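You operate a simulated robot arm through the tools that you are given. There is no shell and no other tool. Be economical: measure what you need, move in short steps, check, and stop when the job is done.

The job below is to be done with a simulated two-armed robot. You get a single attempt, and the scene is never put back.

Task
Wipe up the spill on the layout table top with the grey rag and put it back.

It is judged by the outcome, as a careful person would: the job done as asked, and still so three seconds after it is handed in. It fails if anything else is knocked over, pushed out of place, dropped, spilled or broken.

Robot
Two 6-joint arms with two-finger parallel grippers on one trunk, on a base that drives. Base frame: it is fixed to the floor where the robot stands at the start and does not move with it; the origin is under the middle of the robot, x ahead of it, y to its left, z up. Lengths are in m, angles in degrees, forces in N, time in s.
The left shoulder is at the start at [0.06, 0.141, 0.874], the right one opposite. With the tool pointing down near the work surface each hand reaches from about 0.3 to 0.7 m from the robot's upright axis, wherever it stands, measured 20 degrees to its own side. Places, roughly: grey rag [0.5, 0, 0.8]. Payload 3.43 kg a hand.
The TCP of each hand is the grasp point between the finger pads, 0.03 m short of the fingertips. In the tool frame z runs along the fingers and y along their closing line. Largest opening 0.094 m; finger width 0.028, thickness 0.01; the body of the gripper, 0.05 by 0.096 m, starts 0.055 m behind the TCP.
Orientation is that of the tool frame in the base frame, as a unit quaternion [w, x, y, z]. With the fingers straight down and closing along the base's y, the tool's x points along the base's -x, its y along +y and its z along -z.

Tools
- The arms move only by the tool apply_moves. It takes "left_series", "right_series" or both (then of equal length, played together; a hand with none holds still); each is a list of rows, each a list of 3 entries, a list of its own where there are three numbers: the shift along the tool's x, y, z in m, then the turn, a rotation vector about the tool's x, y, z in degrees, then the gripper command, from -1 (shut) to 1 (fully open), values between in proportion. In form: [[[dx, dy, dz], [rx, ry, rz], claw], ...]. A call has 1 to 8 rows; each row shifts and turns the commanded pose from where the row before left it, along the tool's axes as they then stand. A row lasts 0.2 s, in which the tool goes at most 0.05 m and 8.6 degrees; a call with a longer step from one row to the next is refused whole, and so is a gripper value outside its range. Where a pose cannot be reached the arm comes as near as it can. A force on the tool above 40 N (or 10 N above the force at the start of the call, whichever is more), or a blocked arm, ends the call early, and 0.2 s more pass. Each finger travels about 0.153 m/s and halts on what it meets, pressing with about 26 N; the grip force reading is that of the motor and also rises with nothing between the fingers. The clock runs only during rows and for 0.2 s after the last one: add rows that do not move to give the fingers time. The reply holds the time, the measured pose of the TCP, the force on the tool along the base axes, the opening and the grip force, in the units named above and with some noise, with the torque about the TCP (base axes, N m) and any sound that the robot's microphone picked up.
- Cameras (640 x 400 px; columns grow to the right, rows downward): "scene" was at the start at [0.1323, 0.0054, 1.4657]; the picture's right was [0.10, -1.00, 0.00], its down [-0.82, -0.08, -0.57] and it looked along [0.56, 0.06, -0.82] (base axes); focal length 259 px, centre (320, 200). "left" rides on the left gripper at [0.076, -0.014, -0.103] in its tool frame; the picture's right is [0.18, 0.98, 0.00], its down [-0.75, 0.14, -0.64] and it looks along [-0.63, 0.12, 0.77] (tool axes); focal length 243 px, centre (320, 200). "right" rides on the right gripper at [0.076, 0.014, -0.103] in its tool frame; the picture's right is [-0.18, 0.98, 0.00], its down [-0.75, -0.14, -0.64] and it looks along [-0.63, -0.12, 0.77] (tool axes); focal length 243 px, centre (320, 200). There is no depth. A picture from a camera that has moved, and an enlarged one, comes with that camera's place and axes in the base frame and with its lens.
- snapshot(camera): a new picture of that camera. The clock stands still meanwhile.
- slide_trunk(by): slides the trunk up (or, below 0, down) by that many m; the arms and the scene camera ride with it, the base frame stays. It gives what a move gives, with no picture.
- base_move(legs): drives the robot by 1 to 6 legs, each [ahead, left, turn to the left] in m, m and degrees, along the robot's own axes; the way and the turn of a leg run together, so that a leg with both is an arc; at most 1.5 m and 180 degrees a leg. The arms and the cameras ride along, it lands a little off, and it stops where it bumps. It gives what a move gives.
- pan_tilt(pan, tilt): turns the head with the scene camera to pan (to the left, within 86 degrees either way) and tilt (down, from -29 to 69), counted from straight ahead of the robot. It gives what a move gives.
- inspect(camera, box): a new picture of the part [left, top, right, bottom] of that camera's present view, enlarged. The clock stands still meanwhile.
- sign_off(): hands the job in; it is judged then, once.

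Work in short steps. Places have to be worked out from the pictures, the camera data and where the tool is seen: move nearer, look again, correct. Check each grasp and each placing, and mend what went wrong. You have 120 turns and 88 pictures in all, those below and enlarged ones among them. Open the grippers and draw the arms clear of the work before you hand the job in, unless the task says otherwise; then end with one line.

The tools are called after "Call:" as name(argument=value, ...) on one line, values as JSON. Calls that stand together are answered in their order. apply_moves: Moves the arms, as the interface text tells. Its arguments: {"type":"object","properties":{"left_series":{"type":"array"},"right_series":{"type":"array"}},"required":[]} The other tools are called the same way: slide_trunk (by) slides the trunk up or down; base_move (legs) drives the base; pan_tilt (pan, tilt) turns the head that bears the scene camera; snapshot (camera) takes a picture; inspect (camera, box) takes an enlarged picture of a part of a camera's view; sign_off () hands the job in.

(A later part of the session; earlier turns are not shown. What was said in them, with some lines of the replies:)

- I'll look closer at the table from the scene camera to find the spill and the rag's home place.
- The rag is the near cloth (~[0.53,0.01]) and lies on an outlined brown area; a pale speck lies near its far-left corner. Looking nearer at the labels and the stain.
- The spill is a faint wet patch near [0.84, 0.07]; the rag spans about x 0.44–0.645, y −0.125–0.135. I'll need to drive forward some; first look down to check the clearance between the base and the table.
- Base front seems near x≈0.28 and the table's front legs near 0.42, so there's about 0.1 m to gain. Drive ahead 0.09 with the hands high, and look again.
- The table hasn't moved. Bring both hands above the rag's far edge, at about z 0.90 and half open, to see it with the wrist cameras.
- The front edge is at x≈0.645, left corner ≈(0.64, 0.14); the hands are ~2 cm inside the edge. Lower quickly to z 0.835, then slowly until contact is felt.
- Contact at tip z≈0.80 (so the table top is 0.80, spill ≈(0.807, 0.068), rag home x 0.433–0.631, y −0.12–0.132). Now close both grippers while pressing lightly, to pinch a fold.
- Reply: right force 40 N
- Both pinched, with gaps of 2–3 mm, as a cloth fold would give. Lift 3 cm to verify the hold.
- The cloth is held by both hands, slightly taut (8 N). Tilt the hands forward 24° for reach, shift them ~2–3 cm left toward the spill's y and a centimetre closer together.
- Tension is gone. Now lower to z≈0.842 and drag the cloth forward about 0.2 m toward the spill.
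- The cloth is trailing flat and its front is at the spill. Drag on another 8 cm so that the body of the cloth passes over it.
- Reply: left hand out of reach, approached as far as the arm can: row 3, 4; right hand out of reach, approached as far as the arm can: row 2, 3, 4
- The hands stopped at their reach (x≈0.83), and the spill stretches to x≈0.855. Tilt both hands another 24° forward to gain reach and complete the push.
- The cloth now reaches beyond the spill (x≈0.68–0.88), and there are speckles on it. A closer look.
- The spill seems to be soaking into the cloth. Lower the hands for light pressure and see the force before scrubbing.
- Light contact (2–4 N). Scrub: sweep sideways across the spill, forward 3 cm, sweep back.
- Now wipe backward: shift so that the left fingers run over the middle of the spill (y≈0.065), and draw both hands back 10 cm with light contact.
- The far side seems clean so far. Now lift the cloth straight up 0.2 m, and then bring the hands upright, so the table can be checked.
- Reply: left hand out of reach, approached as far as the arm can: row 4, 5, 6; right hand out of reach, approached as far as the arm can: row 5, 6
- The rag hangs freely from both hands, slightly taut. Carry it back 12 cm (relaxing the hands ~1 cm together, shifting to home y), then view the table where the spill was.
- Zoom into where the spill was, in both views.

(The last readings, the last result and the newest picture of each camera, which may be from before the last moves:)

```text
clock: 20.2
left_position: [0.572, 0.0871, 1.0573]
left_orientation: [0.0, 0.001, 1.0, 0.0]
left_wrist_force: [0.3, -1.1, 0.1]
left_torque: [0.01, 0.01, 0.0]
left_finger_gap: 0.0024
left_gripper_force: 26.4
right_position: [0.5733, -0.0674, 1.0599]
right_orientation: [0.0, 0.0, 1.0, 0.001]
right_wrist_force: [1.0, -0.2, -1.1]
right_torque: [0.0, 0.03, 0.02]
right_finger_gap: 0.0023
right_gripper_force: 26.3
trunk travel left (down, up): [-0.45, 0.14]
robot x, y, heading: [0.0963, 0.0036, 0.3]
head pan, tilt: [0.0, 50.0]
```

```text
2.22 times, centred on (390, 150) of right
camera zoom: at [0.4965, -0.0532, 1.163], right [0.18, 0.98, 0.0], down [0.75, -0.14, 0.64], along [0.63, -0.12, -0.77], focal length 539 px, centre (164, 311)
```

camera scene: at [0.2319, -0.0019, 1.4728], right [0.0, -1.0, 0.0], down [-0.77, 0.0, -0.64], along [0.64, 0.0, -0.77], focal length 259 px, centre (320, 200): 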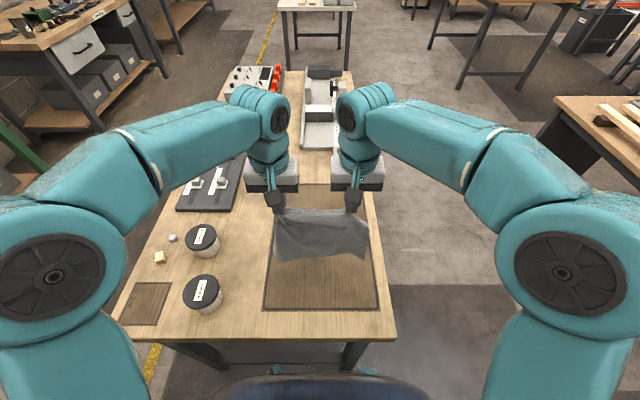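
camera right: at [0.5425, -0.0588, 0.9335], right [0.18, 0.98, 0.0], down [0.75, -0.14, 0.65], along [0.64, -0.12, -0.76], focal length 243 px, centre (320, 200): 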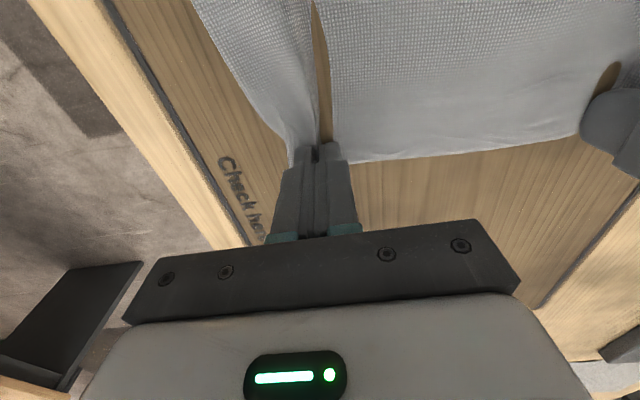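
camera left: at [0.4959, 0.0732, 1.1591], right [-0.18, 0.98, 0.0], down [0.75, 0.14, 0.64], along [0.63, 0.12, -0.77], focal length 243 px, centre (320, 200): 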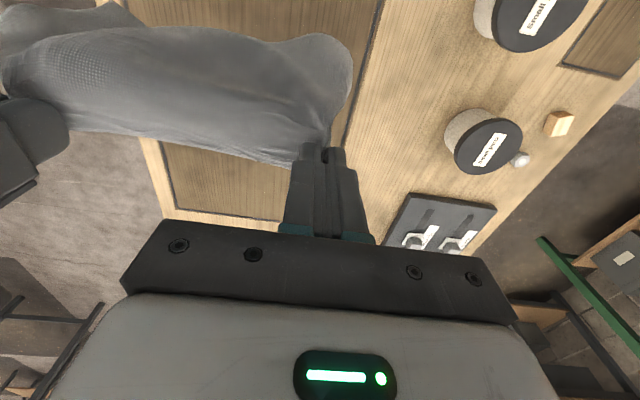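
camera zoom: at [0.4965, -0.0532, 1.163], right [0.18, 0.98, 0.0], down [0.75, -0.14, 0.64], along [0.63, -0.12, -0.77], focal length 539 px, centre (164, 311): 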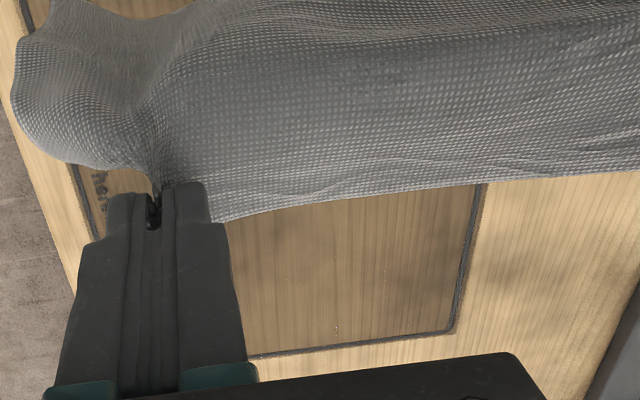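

The spill is nearly gone; a small residue remains at ≈(0.852, 0.037). Go again: lower the cloth forward to x≈0.73, then tilt.

Call:
apply_moves(left_series=[[[-0.0263, 0, 0.036], [0, 0, 0], -1], [[-0.0263, 0, 0.036], [0, 0, 0], -1], [[-0.0263, 0, 0.036], [0, 0, 0], -1], [[-0.0263, 0, 0.036], [0, 0, 0], -1], [[-0.0263, 0, 0.036], [0, 0, 0], -1], [[-0.0263, 0, 0.034], [0, 0, 0], -1]], right_series=[[[-0.0263, 0, 0.036], [0, 0, 0], -1], [[-0.0263, 0, 0.036], [0, 0, 0], -1], [[-0.0263, 0, 0.036], [0, 0, 0], -1], [[-0.0263, 0, 0.036], [0, 0, 0], -1], [[-0.0263, 0, 0.036], [0, 0, 0], -1], [[-0.0263, 0, 0.034], [0, 0, 0], -1]])

Call:
apply_moves(left_series=[[[0, 0, 0], [0, -8, 0], -1], [[0, 0, 0], [0, -8, 0], -1], [[0, 0, 0], [0, -8, 0], -1], [[0, 0, 0], [0, -8, 0], -1], [[0, 0, 0], [0, -8, 0], -1], [[0, 0, 0], [0, -8, 0], -1]], right_series=[[[0, 0, 0], [0, -8, 0], -1], [[0, 0, 0], [0, -8, 0], -1], [[0, 0, 0], [0, -8, 0], -1], [[0, 0, 0], [0, -8, 0], -1], [[0, 0, 0], [0, -8, 0], -1], [[0, 0, 0], [0, -8, 0], -1]])

Call:
snapshot(camera="scene")

```text
clock: 21.6
left_position: [0.7342, 0.0872, 0.8419]
left_orientation: [0.0, -0.001, 1.0, 0.001]
left_wrist_force: [0.6, -1.0, -1.0]
left_torque: [0.0, 0.05, -0.01]
left_finger_gap: 0.0026
left_gripper_force: 26.0
right_position: [0.733, -0.0667, 0.8447]
right_orientation: [-0.001, -0.001, 1.0, 0.0]
right_wrist_force: [-0.1, 0.6, 0.0]
right_torque: [0.0, 0.04, 0.05]
right_finger_gap: 0.0021
right_gripper_force: 26.2
trunk travel left (down, up): [-0.45, 0.14]
robot x, y, heading: [0.0927, -0.0008, -0.1]
head pan, tilt: [0.0, 50.0]
```

```text
clock: 23.0
left_position: [0.7289, 0.086, 0.8445]
left_orientation: [0.408, 0.0, 0.913, 0.0]
left_wrist_force: [0.8, -0.8, -0.7]
left_torque: [0.01, 0.03, 0.01]
left_finger_gap: 0.0026
left_gripper_force: 26.2
right_position: [0.7302, -0.0657, 0.8468]
right_orientation: [0.406, 0.0, 0.914, 0.001]
right_wrist_force: [0.7, 0.1, -0.2]
right_torque: [0.0, 0.05, 0.03]
right_finger_gap: 0.0025
right_gripper_force: 26.2
trunk travel left (down, up): [-0.45, 0.14]
robot x, y, heading: [0.0889, 0.0031, 0.2]
head pan, tilt: [0.0, 50.0]
```

```text
52 pictures are left
camera scene: at [0.2311, -0.0018, 1.4729], right [0.0, -1.0, 0.0], down [-0.77, 0.0, -0.64], along [0.64, 0.0, -0.77], focal length 259 px, centre (320, 200)
```

scene: 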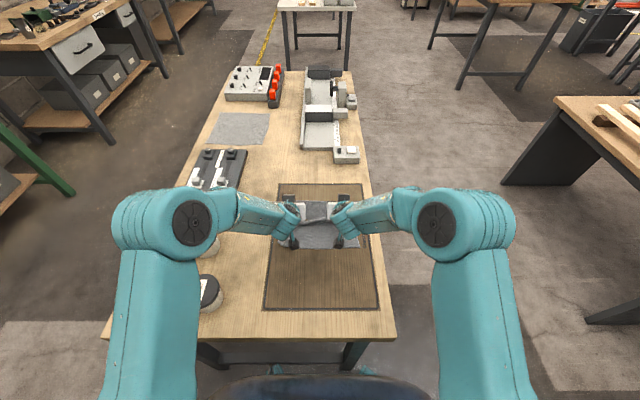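

Good view ahead of the cloth now; zoom on the spill area.

Call:
inspect(camera="scene", box=[275, 170, 375, 232])

```text
6.40 times, centred on (325, 201) of scene
camera zoom: at [0.2311, -0.0018, 1.4729], right [0.0, -1.0, 0.0], down [-0.77, 0.0, -0.64], along [0.64, 0.0, -0.77], focal length 1656 px, centre (288, 194)
```

zoom: 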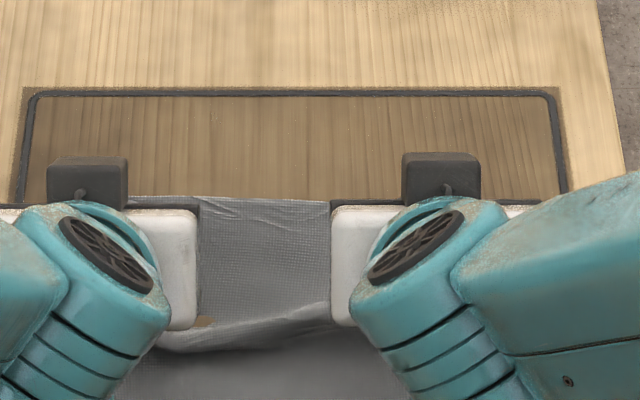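

Call:
inspect(camera="scene", box=[280, 180, 330, 205])

```text
12.80 times, centred on (305, 192) of scene
camera zoom: at [0.2311, -0.0018, 1.4729], right [0.0, -1.0, 0.0], down [-0.77, 0.0, -0.64], along [0.64, 0.0, -0.77], focal length 3313 px, centre (512, 296)
```

zoom: 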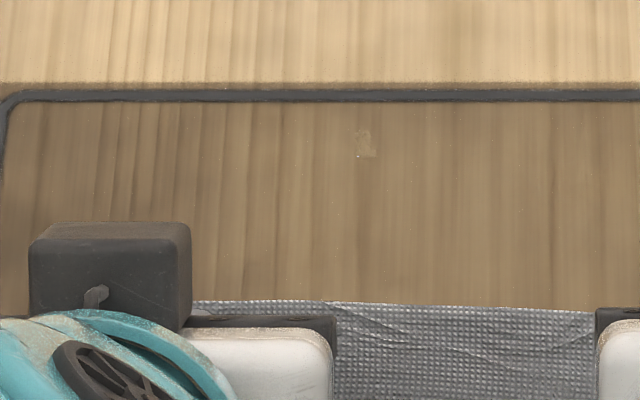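

The residue is at ≈(0.852, 0.039). Push on with light contact to x≈0.87, with the left hand's fingers just to the left of it.

Call:
apply_moves(left_series=[[[-0.0234, 0, 0.026], [0, 0, 0], -1], [[-0.0234, 0, 0.026], [0, 0, 0], -1], [[-0.0152, 0, 0.0334], [0, 0, 0], -1], [[-0.0234, 0, 0.026], [0, 0, 0], -1], [[0, 0, 0], [0, 0, 0], -1]], right_series=[[[-0.0234, 0, 0.026], [0, 0, 0], -1], [[-0.0234, 0, 0.026], [0, 0, 0], -1], [[-0.0135, 0, 0.035], [0, 0, 0], -1], [[-0.0234, 0, 0.026], [0, 0, 0], -1], [[0, 0, 0], [0, 0, 0], -1]])

```text
clock: 24.2
left_position: [0.8699, 0.0859, 0.8338]
left_orientation: [0.407, 0.001, 0.913, -0.001]
left_wrist_force: [-0.6, -0.4, 2.0]
left_torque: [0.01, 0.04, 0.03]
left_finger_gap: 0.0022
left_gripper_force: 26.6
right_position: [0.87, -0.0664, 0.8318]
right_orientation: [0.407, 0.0, 0.913, 0.0]
right_wrist_force: [-0.2, 0.8, 0.5]
right_torque: [-0.01, -0.03, 0.0]
right_finger_gap: 0.0022
right_gripper_force: 25.9
trunk travel left (down, up): [-0.45, 0.14]
robot x, y, heading: [0.0893, -0.0003, 0.2]
head pan, tilt: [0.0, 50.0]
```

Contact is around x≈0.88. Sweep sideways, back 3 cm, sweep again over the residue, back another 3 cm, and again.

Call:
apply_moves(left_series=[[[0.0007, -0.03, 0.0007], [0, 0, 0], -1], [[0, -0.03, 0], [0, 0, 0], -1], [[0.02, 0, -0.0223], [0, 0, 0], -1], [[0, 0.025, 0], [0, 0, 0], -1], [[0, 0.025, 0], [0, 0, 0], -1], [[0.02, 0, -0.0223], [0, 0, 0], -1], [[0, -0.025, 0], [0, 0, 0], -1], [[0, -0.025, 0], [0, 0, 0], -1]], right_series=[[[0.0007, -0.03, 0.0007], [0, 0, 0], -1], [[0, -0.03, 0], [0, 0, 0], -1], [[0.02, 0, -0.0223], [0, 0, 0], -1], [[0, 0.025, 0], [0, 0, 0], -1], [[0, 0.025, 0], [0, 0, 0], -1], [[0.02, 0, -0.0223], [0, 0, 0], -1], [[0, -0.025, 0], [0, 0, 0], -1], [[0, -0.025, 0], [0, 0, 0], -1]])

Call:
apply_moves(left_series=[[[-0.02, 0.02, 0.0223], [0, 0, 0], -1], [[-0.02, 0.02, 0.0223], [0, 0, 0], -1], [[0.02, 0, -0.0223], [0, 0, 0], -1], [[0.02, 0, -0.0223], [0, 0, 0], -1], [[0.02, 0, -0.0223], [0, 0, 0], -1], [[0.02, 0, -0.0223], [0, 0, 0], -1]], right_series=[[[-0.02, 0.02, 0.0223], [0, 0, 0], -1], [[-0.02, 0.02, 0.0223], [0, 0, 0], -1], [[0.02, 0, -0.0223], [0, 0, 0], -1], [[0.02, 0, -0.0223], [0, 0, 0], -1], [[0.02, 0, -0.0223], [0, 0, 0], -1], [[0.02, 0, -0.0223], [0, 0, 0], -1]])

Call:
inspect(camera="scene", box=[270, 170, 370, 232])

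```text
clock: 26.0
left_position: [0.8079, 0.0274, 0.8329]
left_orientation: [0.407, 0.0, 0.913, 0.0]
left_wrist_force: [-0.1, 0.0, 2.1]
left_torque: [0.03, -0.02, -0.02]
left_finger_gap: 0.0024
left_gripper_force: 26.0
right_position: [0.8101, -0.127, 0.8328]
right_orientation: [0.407, 0.0, 0.913, 0.001]
right_wrist_force: [0.2, 0.4, 0.7]
right_torque: [0.02, 0.0, 0.01]
right_finger_gap: 0.0022
right_gripper_force: 26.1
trunk travel left (down, up): [-0.45, 0.14]
robot x, y, heading: [0.09, 0.0025, 0.1]
head pan, tilt: [0.0, 50.0]
```

```text
clock: 27.4
left_position: [0.7477, 0.0667, 0.8329]
left_orientation: [0.407, 0.0, 0.913, 0.0]
left_wrist_force: [0.1, -1.2, 2.7]
left_torque: [0.0, -0.02, -0.01]
left_finger_gap: 0.0023
left_gripper_force: 25.3
right_position: [0.7507, -0.0861, 0.8322]
right_orientation: [0.408, 0.0, 0.913, 0.001]
right_wrist_force: [-0.7, 0.5, 0.1]
right_torque: [-0.03, 0.03, -0.01]
right_finger_gap: 0.0023
right_gripper_force: 26.0
trunk travel left (down, up): [-0.45, 0.14]
robot x, y, heading: [0.0905, 0.002, 0.1]
head pan, tilt: [0.0, 50.0]
```

```text
6.40 times, centred on (320, 201) of scene
camera zoom: at [0.2301, -0.0015, 1.4729], right [0.0, -1.0, 0.0], down [-0.77, 0.0, -0.64], along [0.64, 0.0, -0.77], focal length 1656 px, centre (320, 194)
```

zoom: 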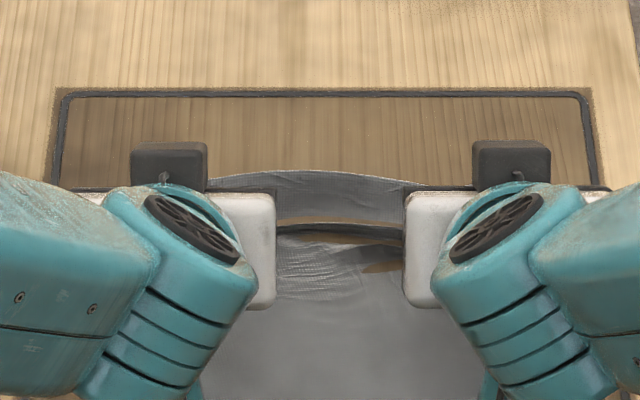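

The visible part is clean. Lift the rag, carry it back, and put the hands upright to check the whole spot.

Call:
apply_moves(left_series=[[[-0.0335, 0, -0.0302], [0, 0, 0], -1], [[-0.0335, 0, -0.0302], [0, 0, 0], -1], [[-0.0335, 0, -0.0302], [0, 0, 0], -1], [[-0.0335, 0, -0.0302], [0, 0, 0], -1], [[-0.0335, 0, -0.0302], [0, 0, 0], -1], [[0.0251, 0.006, -0.0279], [0, 0, 0], -1], [[0.0251, 0.006, -0.0279], [0, 0, 0], -1], [[0.0251, 0.006, -0.0279], [0, 0, 0], -1]], right_series=[[[-0.0335, 0, -0.0302], [0, 0, 0], -1], [[-0.0335, 0, -0.0302], [0, 0, 0], -1], [[-0.0335, 0, -0.0302], [0, 0, 0], -1], [[-0.0335, 0, -0.0302], [0, 0, 0], -1], [[-0.0335, 0, -0.0302], [0, 0, 0], -1], [[0.0251, 0.006, -0.0279], [0, 0, 0], -1], [[0.0251, 0.006, -0.0279], [0, 0, 0], -1], [[0.0251, 0.006, -0.0279], [0, 0, 0], -1]])

Call:
apply_moves(left_series=[[[0, 0, 0], [0, 8, 0], -1], [[0, 0, 0], [0, 8, 0], -1], [[0, 0, 0], [0, 8, 0], -1], [[0, 0, 0], [0, 8, 0], -1], [[0, 0, 0], [0, 8, 0], -1], [[0, 0, 0], [0, 8, 0], -1], [[0.04, 0, 0], [0, 0, 0], -1], [[0.04, 0, 0], [0, 0, 0], -1]], right_series=[[[0, 0, 0], [0, 8, 0], -1], [[0, 0, 0], [0, 8, 0], -1], [[0, 0, 0], [0, 8, 0], -1], [[0, 0, 0], [0, 8, 0], -1], [[0, 0, 0], [0, 8, 0], -1], [[0, 0, 0], [0, 8, 0], -1], [[0.04, 0, 0], [0, 0, 0], -1], [[0.04, 0, 0], [0, 0, 0], -1]])

Call:
pan_tilt(pan=0, tilt=58)

Call:
snapshot(camera="scene")

```text
clock: 29.2
left_position: [0.6327, 0.0864, 1.0601]
left_orientation: [0.409, 0.001, 0.913, -0.001]
left_wrist_force: [-1.5, 0.1, 0.4]
left_torque: [-0.02, 0.04, 0.01]
left_finger_gap: 0.0023
left_gripper_force: 25.9
right_position: [0.6342, -0.0679, 1.0588]
right_orientation: [0.409, 0.001, 0.912, 0.0]
right_wrist_force: [-0.1, 0.1, -0.3]
right_torque: [0.0, -0.04, -0.01]
right_finger_gap: 0.0022
right_gripper_force: 26.2
trunk travel left (down, up): [-0.45, 0.14]
robot x, y, heading: [0.0916, -0.0021, -0.0]
head pan, tilt: [0.0, 50.0]
```

```text
clock: 31.0
left_position: [0.5582, 0.0848, 1.0581]
left_orientation: [0.0, 0.0, 1.0, 0.0]
left_wrist_force: [-0.4, -0.4, -0.7]
left_torque: [-0.01, 0.02, 0.0]
left_finger_gap: 0.0023
left_gripper_force: 26.2
right_position: [0.5592, -0.068, 1.0559]
right_orientation: [-0.001, 0.0, 1.0, 0.001]
right_wrist_force: [0.8, -0.1, -1.1]
right_torque: [-0.03, 0.01, -0.01]
right_finger_gap: 0.0022
right_gripper_force: 26.1
trunk travel left (down, up): [-0.45, 0.14]
robot x, y, heading: [0.0923, 0.004, -0.3]
head pan, tilt: [0.0, 50.0]
```

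```text
clock: 31.7
left_position: [0.5567, 0.0853, 1.0584]
left_orientation: [0.002, 0.0, 1.0, 0.0]
left_wrist_force: [-0.3, -1.0, 0.2]
left_torque: [0.0, 0.0, -0.01]
left_finger_gap: 0.0022
left_gripper_force: 26.2
right_position: [0.5574, -0.0671, 1.0574]
right_orientation: [0.0, 0.001, 1.0, 0.0]
right_wrist_force: [-0.4, -0.7, -0.2]
right_torque: [-0.03, -0.01, 0.0]
right_finger_gap: 0.0024
right_gripper_force: 26.0
trunk travel left (down, up): [-0.45, 0.14]
robot x, y, heading: [0.0896, 0.0032, -0.1]
head pan, tilt: [0.0, 58.0]
```

```text
48 pictures are left
camera scene: at [0.2215, -0.0019, 1.4628], right [0.0, -1.0, 0.0], down [-0.85, 0.0, -0.53], along [0.53, 0.0, -0.85], focal length 259 px, centre (320, 200)
```

scene: 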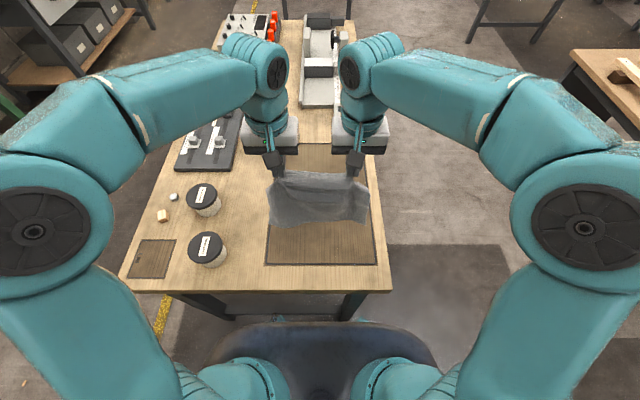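

Now lay the rag back home: first bring the hands back to x≈0.435 so its near edge hangs over its old line (x≈0.433), lowering a bit.

Call:
apply_moves(left_series=[[[0.03, 0, 0], [0, 0, 0], -1], [[0.03, 0, 0], [0, 0, 0], -1], [[0.03, 0, 0], [0, 0, 0], -1], [[0.02, 0, 0], [0, 0, 0], -1], [[0.012, 0, 0.01], [0, 0, 0], -1], [[0, 0, 0.015], [0, 0, 0], -1], [[0, 0, 0], [0, 0, 0], -1]], right_series=[[[0.03, 0, 0], [0, 0, 0], -1], [[0.03, 0, 0], [0, 0, 0], -1], [[0.03, 0, 0], [0, 0, 0], -1], [[0.02, 0, 0], [0, 0, 0], -1], [[0.012, 0, 0.01], [0, 0, 0], -1], [[0, 0, 0.015], [0, 0, 0], -1], [[0, 0, 0], [0, 0, 0], -1]])

Call:
snapshot(camera="scene")

Call:
snapshot(camera="left")

```text
clock: 33.3
left_position: [0.4345, 0.0845, 1.0326]
left_orientation: [0.001, 0.0, 1.0, 0.0]
left_wrist_force: [-0.7, -0.1, -0.3]
left_torque: [-0.01, -0.03, 0.05]
left_finger_gap: 0.0024
left_gripper_force: 26.0
right_position: [0.4351, -0.068, 1.0328]
right_orientation: [0.002, 0.001, 1.0, 0.001]
right_wrist_force: [-1.5, 1.1, -0.3]
right_torque: [0.0, -0.03, 0.02]
right_finger_gap: 0.0023
right_gripper_force: 25.9
trunk travel left (down, up): [-0.45, 0.14]
robot x, y, heading: [0.0906, 0.0034, 0.1]
head pan, tilt: [0.0, 58.0]
```

```text
47 pictures are left
camera scene: at [0.2215, -0.0018, 1.4628], right [0.0, -1.0, 0.0], down [-0.85, 0.0, -0.53], along [0.53, 0.0, -0.85], focal length 259 px, centre (320, 200)
```

scene: 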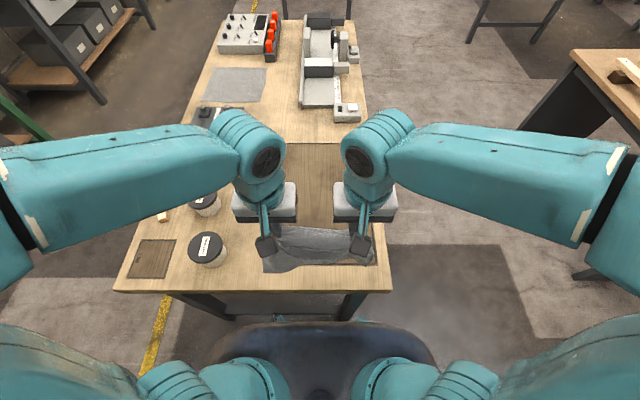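

```text
46 pictures are left
camera left: at [0.3581, 0.0712, 1.134], right [-0.18, 0.98, 0.0], down [0.75, 0.14, 0.64], along [0.63, 0.12, -0.77], focal length 243 px, centre (320, 200)
```

left: 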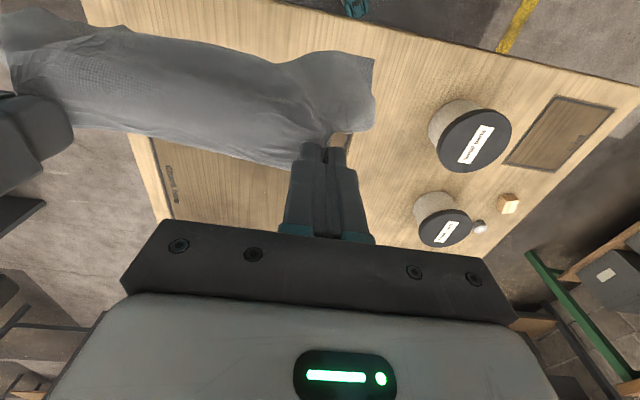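

The near edge hangs over x≈0.42. Lay it down: lower while moving forward to (0.61, z 0.842).

Call:
apply_moves(left_series=[[[0, 0, 0.02], [0, 0, 0], -1], [[-0.028, 0, 0.02], [0, 0, 0], -1], [[-0.028, 0, 0.024], [0, 0, 0], -1], [[-0.029, 0, 0.028], [0, 0, 0], -1], [[-0.03, 0, 0.03], [0, 0, 0], -1], [[-0.03, 0, 0.034], [0, 0, 0], -1], [[-0.03, 0, 0.034], [0, 0, 0], -1], [[0, 0, 0], [0, 0, 0], -1]], right_series=[[[0, 0, 0.02], [0, 0, 0], -1], [[-0.028, 0, 0.02], [0, 0, 0], -1], [[-0.028, 0, 0.024], [0, 0, 0], -1], [[-0.029, 0, 0.028], [0, 0, 0], -1], [[-0.03, 0, 0.03], [0, 0, 0], -1], [[-0.03, 0, 0.034], [0, 0, 0], -1], [[-0.03, 0, 0.034], [0, 0, 0], -1], [[0, 0, 0], [0, 0, 0], -1]])

Call:
inspect(camera="scene", box=[230, 120, 410, 290])

Call:
snapshot(camera="left")

```text
clock: 35.1
left_position: [0.6072, 0.085, 0.8442]
left_orientation: [0.003, 0.0, 1.0, 0.0]
left_wrist_force: [-0.7, -0.3, -0.4]
left_torque: [0.02, -0.01, 0.01]
left_finger_gap: 0.0024
left_gripper_force: 26.0
right_position: [0.6095, -0.0693, 0.8431]
right_orientation: [0.001, 0.001, 1.0, 0.001]
right_wrist_force: [-1.0, 0.0, 0.4]
right_torque: [0.0, -0.07, 0.01]
right_finger_gap: 0.0022
right_gripper_force: 26.7
trunk travel left (down, up): [-0.45, 0.14]
robot x, y, heading: [0.0919, 0.0029, -0.2]
head pan, tilt: [0.0, 58.0]
```

```text
2.35 times, centred on (320, 205) of scene
camera zoom: at [0.2176, -0.0018, 1.4633], right [0.0, -1.0, 0.0], down [-0.85, 0.0, -0.53], along [0.53, 0.0, -0.85], focal length 609 px, centre (320, 188)
```

zoom: 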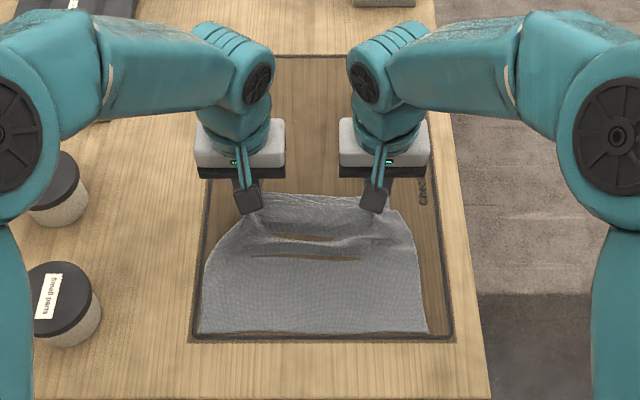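

```text
44 pictures are left
camera left: at [0.5311, 0.0713, 0.9462], right [-0.18, 0.98, 0.0], down [0.75, 0.14, 0.65], along [0.64, 0.12, -0.76], focal length 243 px, centre (320, 200)
```

left: 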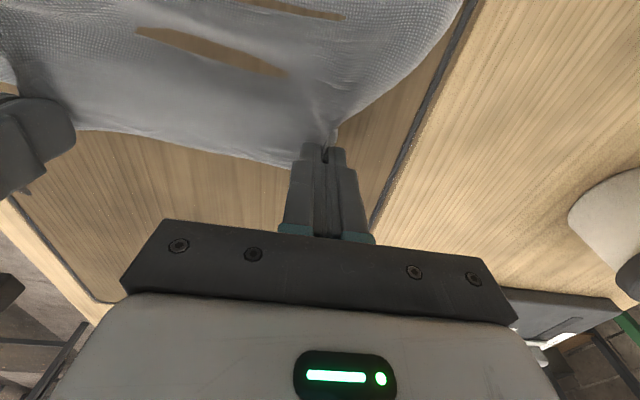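

Near edge is back at x≈0.44, y −0.12…0.13, matching its old place; there is slack of about 1 cm. Pull forward 1 cm, spread the hands slightly, lower to contact.

Call:
apply_moves(left_series=[[[-0.006, 0.001, 0.002], [0, 0, 0], -1], [[-0.005, 0.001, 0.004], [0, 0, 0], -1], [[0, 0, 0.004], [0, 0, 0], -1], [[0, 0, 0], [0, 0, 0], -1]], right_series=[[[-0.005, -0.001, 0.002], [0, 0, 0], -1], [[-0.004, -0.002, 0.004], [0, 0, 0], -1], [[0, 0, 0.004], [0, 0, 0], -1], [[0, 0, 0], [0, 0, 0], -1]])

Call:
inspect(camera="scene", box=[230, 120, 410, 290])

```text
clock: 36.1
left_position: [0.6212, 0.0862, 0.8322]
left_orientation: [0.001, 0.0, 1.0, -0.001]
left_wrist_force: [-2.7, -3.5, 6.0]
left_torque: [-0.11, 0.11, 0.02]
left_finger_gap: 0.0023
left_gripper_force: 26.3
right_position: [0.6207, -0.0713, 0.8328]
right_orientation: [0.0, 0.0, 1.0, 0.001]
right_wrist_force: [-0.1, 4.1, -0.1]
right_torque: [0.08, 0.0, -0.01]
right_finger_gap: 0.0025
right_gripper_force: 25.8
trunk travel left (down, up): [-0.45, 0.14]
robot x, y, heading: [0.0932, -0.0026, 0.2]
head pan, tilt: [0.0, 58.0]
```

```text
2.35 times, centred on (320, 205) of scene
camera zoom: at [0.2223, -0.0019, 1.4628], right [0.0, -1.0, 0.0], down [-0.85, 0.0, -0.53], along [0.53, 0.0, -0.85], focal length 609 px, centre (320, 188)
```

zoom: 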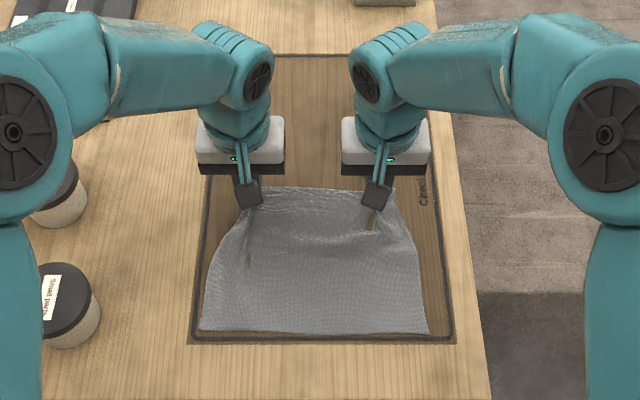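

Flat and in place. Open the fingers while in contact so the folds spread back out.

Call:
apply_moves(left_series=[[[0, 0, 0], [0, 0, 0], -0.6], [[0, 0, 0], [0, 0, 0], -0.2], [[0, 0, 0], [0, 0, 0], 0.1], [[0, 0, 0], [0, 0, 0], 0.1]], right_series=[[[0, 0, 0.002], [0, 0, 0], -0.6], [[0, 0, 0], [0, 0, 0], -0.2], [[0, 0, 0], [0, 0, 0], 0.1], [[0, 0, 0], [0, 0, 0], 0.1]])

Call:
snapshot(camera="left")

Call:
snapshot(camera="right")

```text
clock: 37.1
left_position: [0.6204, 0.0878, 0.8345]
left_orientation: [0.001, 0.0, 1.0, 0.001]
left_wrist_force: [0.6, -0.7, -0.5]
left_torque: [0.01, -0.01, 0.0]
left_finger_gap: 0.0518
left_gripper_force: 0.1
right_position: [0.6192, -0.0712, 0.8319]
right_orientation: [0.001, 0.001, 1.0, 0.001]
right_wrist_force: [0.5, 2.1, 8.1]
right_torque: [-0.04, -0.08, 0.0]
right_finger_gap: 0.0498
right_gripper_force: 0.1
trunk travel left (down, up): [-0.45, 0.14]
robot x, y, heading: [0.0928, 0.0017, -0.2]
head pan, tilt: [0.0, 58.0]
```

```text
42 pictures are left
camera left: at [0.5441, 0.0733, 0.935], right [-0.18, 0.98, 0.0], down [0.75, 0.14, 0.64], along [0.63, 0.12, -0.77], focal length 243 px, centre (320, 200)
```

left: 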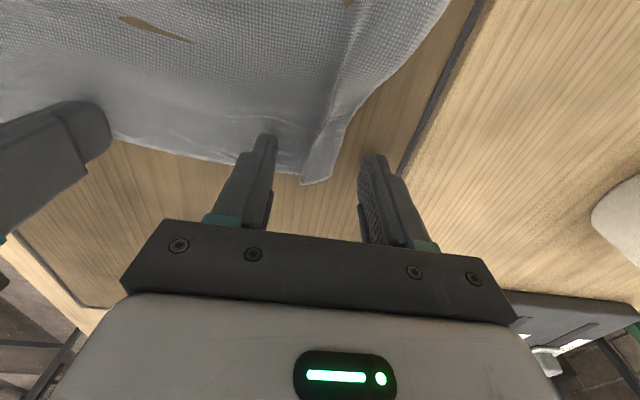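

```text
41 pictures are left
camera right: at [0.5434, -0.0574, 0.9342], right [0.18, 0.98, 0.0], down [0.75, -0.14, 0.64], along [0.63, -0.12, -0.77], focal length 243 px, centre (320, 200)
```

right: 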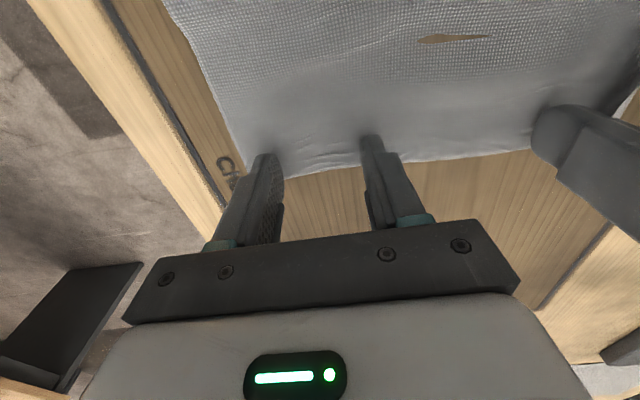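

The right corner spread nicely; the left front corner is still bunched. Lift both hands and look.

Call:
apply_moves(left_series=[[[0, 0, -0.03], [0, 0, 0], 0.1], [[0, 0, -0.04], [0, 0, 0], 0.1]], right_series=[[[0, 0, -0.03], [0, 0, 0], 0.1], [[0, 0, -0.04], [0, 0, 0], 0.1]])

Call:
inspect(camera="scene", box=[230, 120, 410, 290])

Call:
snapshot(camera="left")

```text
clock: 37.7
left_position: [0.6205, 0.088, 0.9045]
left_orientation: [0.001, 0.0, 1.0, -0.001]
left_wrist_force: [0.3, -0.7, 0.3]
left_torque: [0.01, 0.01, -0.02]
left_finger_gap: 0.0518
left_gripper_force: 0.1
right_position: [0.6195, -0.0715, 0.9008]
right_orientation: [-0.001, 0.0, 1.0, 0.001]
right_wrist_force: [-0.1, -0.1, 1.3]
right_torque: [0.01, -0.01, 0.02]
right_finger_gap: 0.0514
right_gripper_force: 0.1
trunk travel left (down, up): [-0.45, 0.14]
robot x, y, heading: [0.0914, -0.0, -0.3]
head pan, tilt: [0.0, 58.0]
```

```text
2.35 times, centred on (320, 205) of scene
camera zoom: at [0.221, -0.0018, 1.4628], right [0.0, -1.0, 0.0], down [-0.85, 0.0, -0.53], along [0.53, 0.0, -0.85], focal length 609 px, centre (320, 188)
```

zoom: 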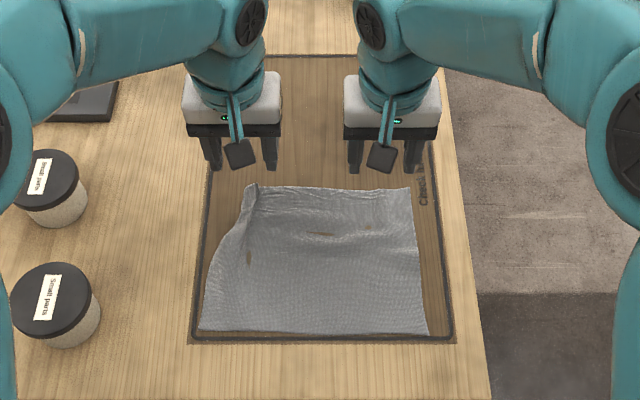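

```text
39 pictures are left
camera left: at [0.5441, 0.0734, 1.0056], right [-0.18, 0.98, 0.0], down [0.75, 0.14, 0.64], along [0.63, 0.12, -0.77], focal length 243 px, centre (320, 200)
```

left: 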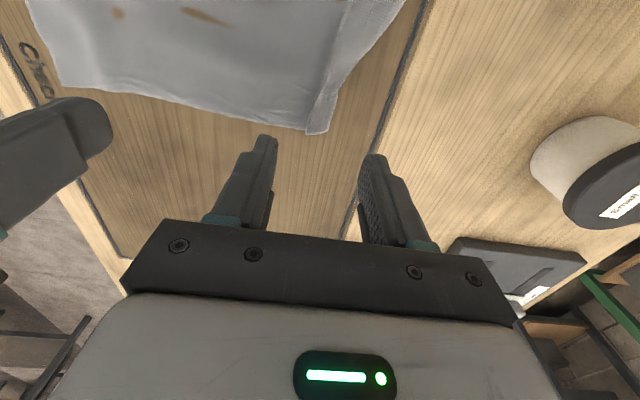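

The left front corner is still pleated (strip at y≈0.08–0.10). Close the left fingers over it, press firmly, then open so that the outer finger drags the corner outward.

Call:
apply_moves(left_series=[[[0.003, -0.003, 0.03], [0, 0, 0], -1], [[0, 0, 0.03], [0, 0, 0], -1], [[0, 0, 0.01], [0, 0, 0], -1], [[0, 0, 0.006], [0, 0, 0], -1], [[0, 0, 0.0], [0, 0, 0], -1]])

Call:
snapshot(camera="left")

```text
clock: 39.0
left_position: [0.6206, 0.0834, 0.8323]
left_orientation: [0.007, -0.001, 1.0, -0.001]
left_wrist_force: [-6.2, 2.3, 19.9]
left_torque: [0.01, 0.2, -0.02]
left_finger_gap: 0.0002
left_gripper_force: 25.8
right_position: [0.6188, -0.071, 0.9002]
right_orientation: [0.0, 0.0, 1.0, 0.002]
right_wrist_force: [0.0, -0.3, -0.7]
right_torque: [0.01, 0.04, -0.01]
right_finger_gap: 0.0514
right_gripper_force: 0.1
trunk travel left (down, up): [-0.45, 0.14]
robot x, y, heading: [0.0955, -0.0003, 0.2]
head pan, tilt: [0.0, 58.0]
stopped in row 5 (left hand): the force on the tool passed its limit at 41 N (the readings are from after the stop); the commanded pose is now the measured one
```

```text
38 pictures are left
camera left: at [0.5428, 0.0699, 0.9328], right [-0.19, 0.98, 0.0], down [0.74, 0.14, 0.65], along [0.64, 0.12, -0.76], focal length 243 px, centre (320, 200)
```

left: 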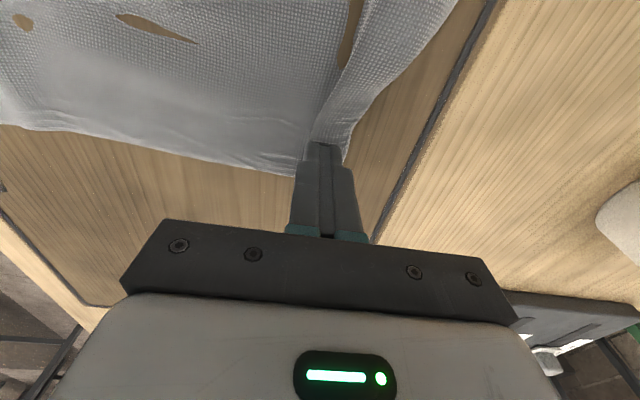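

The closed fingers sit on the strip's base. Open them now while keeping the pressure.

Call:
apply_moves(left_series=[[[0, 0, 0.001], [0, 0, 0], -0.7], [[0, 0.002, 0.0], [0, 0, 0], -0.4], [[0, 0.004, 0], [0, 0, 0], -0.1], [[0, 0.004, 0], [0, 0, 0], 0.1], [[0, 0, 0], [0, 0, 0], 0.1]])

Call:
snapshot(camera="left")

```text
clock: 40.0
left_position: [0.6215, 0.091, 0.8317]
left_orientation: [0.01, -0.001, 1.0, -0.004]
left_wrist_force: [-4.4, -4.3, 20.5]
left_torque: [0.34, 0.26, 0.14]
left_finger_gap: 0.0488
left_gripper_force: 0.1
right_position: [0.6184, -0.0712, 0.9008]
right_orientation: [0.001, 0.0, 1.0, 0.001]
right_wrist_force: [-0.2, 0.7, -0.3]
right_torque: [-0.04, -0.01, 0.01]
right_finger_gap: 0.0517
right_gripper_force: 0.1
trunk travel left (down, up): [-0.45, 0.14]
robot x, y, heading: [0.0927, -0.0003, 0.1]
head pan, tilt: [0.0, 58.0]
stopped in row 4 (left hand): the force on the tool passed its limit at 41 N (the readings are from after the stop); the commanded pose is now the measured one
```

```text
37 pictures are left
camera left: at [0.5436, 0.0784, 0.9325], right [-0.19, 0.98, -0.01], down [0.74, 0.15, 0.66], along [0.64, 0.12, -0.76], focal length 243 px, centre (320, 200)
```

left: 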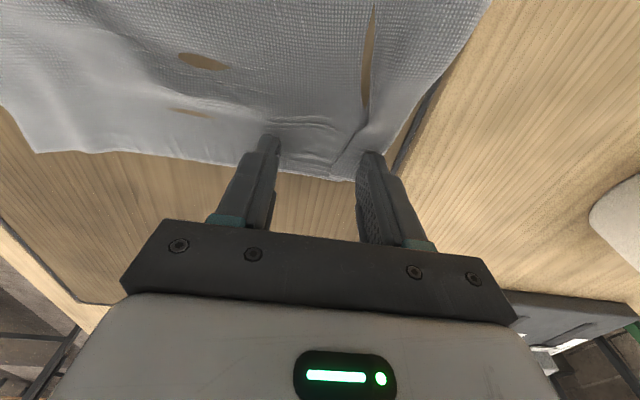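

The corner has spread out. Lift both hands well clear and back, out to the sides of the view, and check the rag and the spill area.

Call:
apply_moves(left_series=[[[0, 0, -0.03], [0, 0, 0], 0.1], [[0, 0, -0.045], [0, 0, 0], 0.1], [[0, 0, -0.045], [0, 0, 0], 0.1], [[0, 0, -0.045], [0, 0, 0], 0.1], [[0.025, 0.04, -0.01], [0, 0, 0], 0.1], [[0.025, 0.04, 0], [0, 0, 0], 0.1], [[0.025, 0.04, 0], [0, 0, 0], 0.1], [[0.025, 0.04, 0], [0, 0, 0], 0.1]], right_series=[[[0, 0, -0.03], [0, 0, 0], 0.1], [[0, 0, -0.04], [0, 0, 0], 0.1], [[0, 0, -0.04], [0, 0, 0], 0.1], [[0, 0, 0], [0, 0, 0], 0.1], [[0.025, -0.04, -0.01], [0, 0, 0], 0.1], [[0.025, -0.04, 0], [0, 0, 0], 0.1], [[0.025, -0.04, 0], [0, 0, 0], 0.1], [[0.025, -0.04, 0], [0, 0, 0], 0.1]])

Call:
snapshot(camera="scene")

Call:
inspect(camera="scene", box=[250, 130, 400, 280])

Call:
inspect(camera="scene", box=[270, 135, 350, 185])

```text
clock: 41.8
left_position: [0.5162, 0.253, 1.0036]
left_orientation: [0.008, 0.001, 1.0, -0.002]
left_wrist_force: [-0.1, 0.1, -1.0]
left_torque: [0.03, -0.04, 0.01]
left_finger_gap: 0.0517
left_gripper_force: 0.1
right_position: [0.5176, -0.2327, 1.0221]
right_orientation: [0.0, 0.0, 1.0, 0.001]
right_wrist_force: [-0.7, 0.2, 0.9]
right_torque: [0.0, -0.03, 0.02]
right_finger_gap: 0.0517
right_gripper_force: 0.1
trunk travel left (down, up): [-0.45, 0.14]
robot x, y, heading: [0.0953, -0.0019, -0.1]
head pan, tilt: [0.0, 58.0]
```

```text
36 pictures are left
camera scene: at [0.2196, -0.0017, 1.4631], right [0.0, -1.0, 0.0], down [-0.85, 0.0, -0.53], along [0.53, 0.0, -0.85], focal length 259 px, centre (320, 200)
```

scene: 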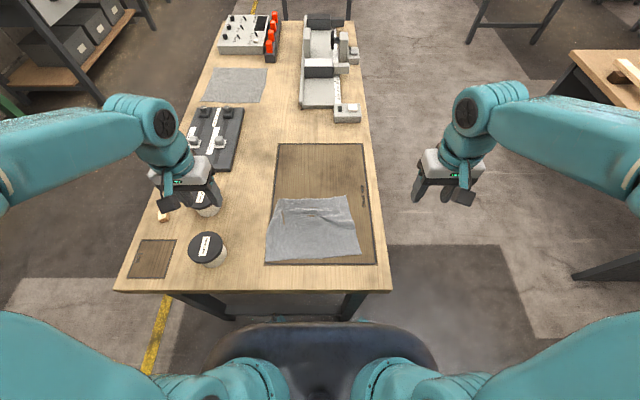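

```text
2.67 times, centred on (325, 205) of scene
camera zoom: at [0.2196, -0.0017, 1.4631], right [0.0, -1.0, 0.0], down [-0.85, 0.0, -0.53], along [0.53, 0.0, -0.85], focal length 690 px, centre (307, 187)
```

zoom: 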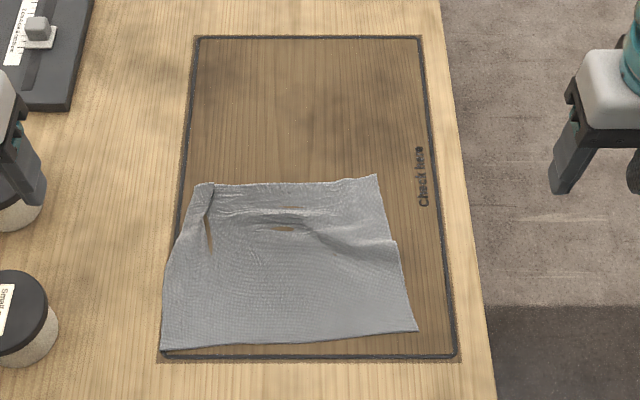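

```text
8.00 times, centred on (310, 160) of scene
camera zoom: at [0.2196, -0.0017, 1.4631], right [0.0, -1.0, 0.0], down [-0.85, 0.0, -0.53], along [0.53, 0.0, -0.85], focal length 2070 px, centre (400, 520)
```

zoom: 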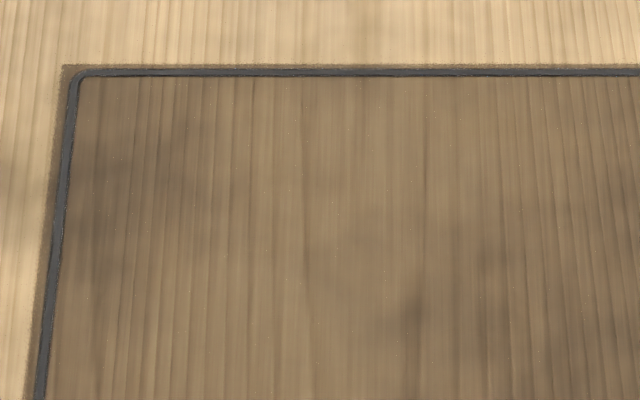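

The spill is completely gone. The rag ended ~1–2 cm off and its right front corner was dragged in ~3.5 cm; I'll press the right hand's fingers on that corner and slide it back out.

Call:
apply_moves(right_series=[[[-0.0145, 0.0267, 0.0303], [0, 0, 0], -0.3], [[-0.0145, 0.0267, 0.0303], [0, 0, 0], -0.3], [[-0.0145, 0.0267, 0.0303], [0, 0, 0], -0.3], [[-0.0145, 0.0267, 0.0303], [0, 0, 0], -0.3], [[-0.0145, 0.0267, 0.0303], [0, 0, 0], -0.3], [[-0.0145, 0.0267, 0.028], [0, 0, 0], -0.3], [[0, 0, 0.006], [0, 0, 0], -0.3], [[0, 0, 0.004], [0, 0, 0], -0.3]])

Call:
snapshot(camera="right")

```text
clock: 43.5
left_position: [0.5183, 0.2531, 1.0017]
left_orientation: [0.007, 0.0, 1.0, -0.002]
left_wrist_force: [0.8, -0.6, 0.2]
left_torque: [0.01, 0.01, 0.03]
left_finger_gap: 0.0519
left_gripper_force: 0.0
right_position: [0.6065, -0.0716, 0.8307]
right_orientation: [0.001, -0.001, 1.0, 0.0]
right_wrist_force: [-1.1, -0.1, 1.6]
right_torque: [0.0, 0.02, 0.02]
right_finger_gap: 0.033
right_gripper_force: 0.2
trunk travel left (down, up): [-0.45, 0.14]
robot x, y, heading: [0.0886, 0.0023, 0.1]
head pan, tilt: [0.0, 58.0]
```

```text
33 pictures are left
camera right: at [0.5303, -0.0567, 0.9342], right [0.18, 0.98, 0.0], down [0.75, -0.14, 0.64], along [0.63, -0.12, -0.77], focal length 243 px, centre (320, 200)
```

right: 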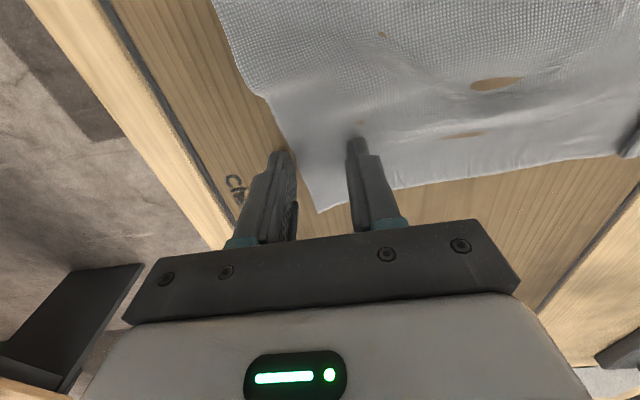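

The inner finger is on the cloth. Press a touch more and slide outward 3.5 cm and back 1.5 cm.

Call:
apply_moves(right_series=[[[0, 0, 0.002], [0, 0, 0], -0.3], [[0.003, -0.008, 0], [0, 0, 0], -0.3], [[0.004, -0.009, 0], [0, 0, 0], -0.3], [[0.004, -0.009, 0], [0, 0, 0], -0.3], [[0.004, -0.009, 0], [0, 0, 0], -0.3], [[0, 0, 0], [0, 0, 0], -0.3]])

Call:
inspect(camera="scene", box=[250, 130, 400, 280])

```text
clock: 45.0
left_position: [0.5161, 0.2526, 1.0025]
left_orientation: [0.007, -0.001, 1.0, -0.002]
left_wrist_force: [-0.3, -0.9, -1.4]
left_torque: [-0.01, 0.01, 0.01]
left_finger_gap: 0.0518
left_gripper_force: 0.1
right_position: [0.5914, -0.105, 0.8318]
right_orientation: [0.003, -0.001, 1.0, 0.0]
right_wrist_force: [4.3, 6.9, 29.8]
right_torque: [0.35, 0.09, -0.12]
right_finger_gap: 0.033
right_gripper_force: 0.1
trunk travel left (down, up): [-0.45, 0.14]
robot x, y, heading: [0.0959, 0.001, -0.2]
head pan, tilt: [0.0, 58.0]
```

```text
2.67 times, centred on (325, 205) of scene
camera zoom: at [0.22, -0.0006, 1.4632], right [0.0, -1.0, 0.0], down [-0.85, 0.0, -0.53], along [0.53, 0.0, -0.85], focal length 690 px, centre (307, 187)
```

zoom: 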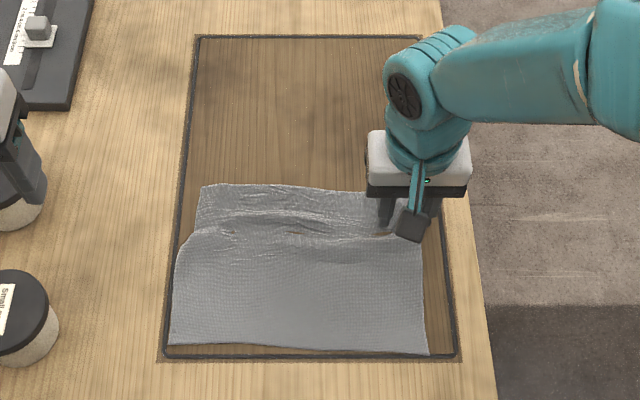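

That squared the rag up: the near edge and both near corners match the original. Lift the right hand away and look.

Call:
apply_moves(right_series=[[[0, 0, -0.03], [0, 0, 0], -0.3], [[0, 0, -0.045], [0, 0, 0], 0.2], [[0, 0, -0.045], [0, 0, 0], 0.2], [[0, 0, -0.045], [0, 0, 0], 0.2], [[0.02, -0.045, 0], [0, 0, 0], 0.2], [[0.02, -0.045, 0], [0, 0, 0], 0.2], [[0.02, -0.045, 0], [0, 0, 0], 0.2]])

Call:
inspect(camera="scene", box=[250, 130, 400, 280])

```text
clock: 46.5
left_position: [0.5176, 0.2508, 1.0035]
left_orientation: [0.007, -0.002, 1.0, -0.001]
left_wrist_force: [-0.7, -1.2, -0.5]
left_torque: [0.03, -0.01, 0.0]
left_finger_gap: 0.0516
left_gripper_force: 0.1
right_position: [0.5303, -0.2449, 0.9921]
right_orientation: [0.0, -0.001, 1.0, 0.001]
right_wrist_force: [-0.5, -0.9, -0.3]
right_torque: [0.02, -0.02, 0.01]
right_finger_gap: 0.0564
right_gripper_force: 0.0
trunk travel left (down, up): [-0.45, 0.14]
robot x, y, heading: [0.0976, -0.0011, -0.3]
head pan, tilt: [0.0, 58.0]
```

```text
2.67 times, centred on (325, 205) of scene
camera zoom: at [0.2217, -0.0043, 1.4628], right [0.0, -1.0, 0.0], down [-0.85, 0.0, -0.53], along [0.53, 0.0, -0.85], focal length 690 px, centre (307, 187)
```

zoom: 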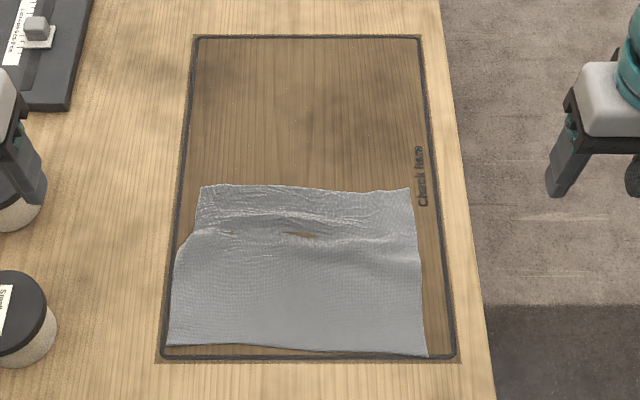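

The rag lies flat on its original place, the table is clean, and nothing else moved. Open the grippers fully and raise the hands, then hand in.

Call:
apply_moves(left_series=[[[0, 0, -0.04], [0, 0, 0], 1], [[0.02, 0, -0.02], [0, 0, 0], 1], [[0, 0, 0], [0, 0, 0], 1]], right_series=[[[0, 0, -0.04], [0, 0, 0], 1], [[0.02, 0, -0.02], [0, 0, 0], 1], [[0, 0, 0], [0, 0, 0], 1]])

Call:
snapshot(camera="scene")

```text
clock: 47.4
left_position: [0.499, 0.2516, 1.0619]
left_orientation: [0.006, 0.0, 1.0, -0.001]
left_wrist_force: [-0.3, 0.4, -0.4]
left_torque: [0.01, 0.02, 0.01]
left_finger_gap: 0.0939
left_gripper_force: 0.0
right_position: [0.5118, -0.2428, 1.0518]
right_orientation: [-0.001, 0.0, 1.0, 0.0]
right_wrist_force: [0.4, -1.0, 0.4]
right_torque: [0.05, 0.04, 0.0]
right_finger_gap: 0.0943
right_gripper_force: 0.0
trunk travel left (down, up): [-0.45, 0.14]
robot x, y, heading: [0.0912, 0.0004, -0.2]
head pan, tilt: [0.0, 58.0]
```

```text
30 pictures are left
camera scene: at [0.2245, -0.0023, 1.4625], right [0.0, -1.0, 0.0], down [-0.85, 0.0, -0.53], along [0.53, 0.0, -0.85], focal length 259 px, centre (320, 200)
```

scene: 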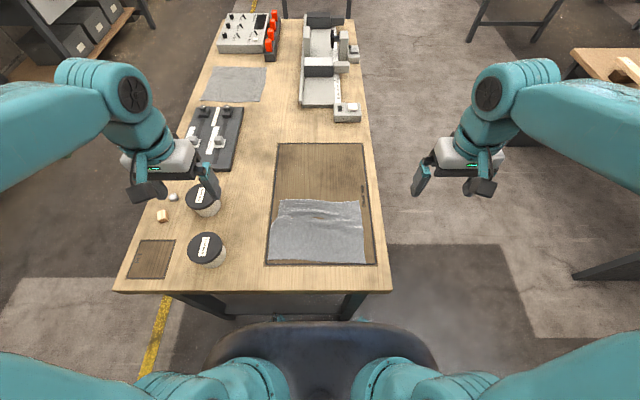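

All is in order: spill gone, rag back in place, arms clear and grippers open. Handing in.

Call:
sign_off()

```text
The job is handed in.
```

I wiped up the spill with the grey rag and laid the rag back within about a centimetre of where it was, flat apart from a slight wrinkle; nothing else on the table was moved.
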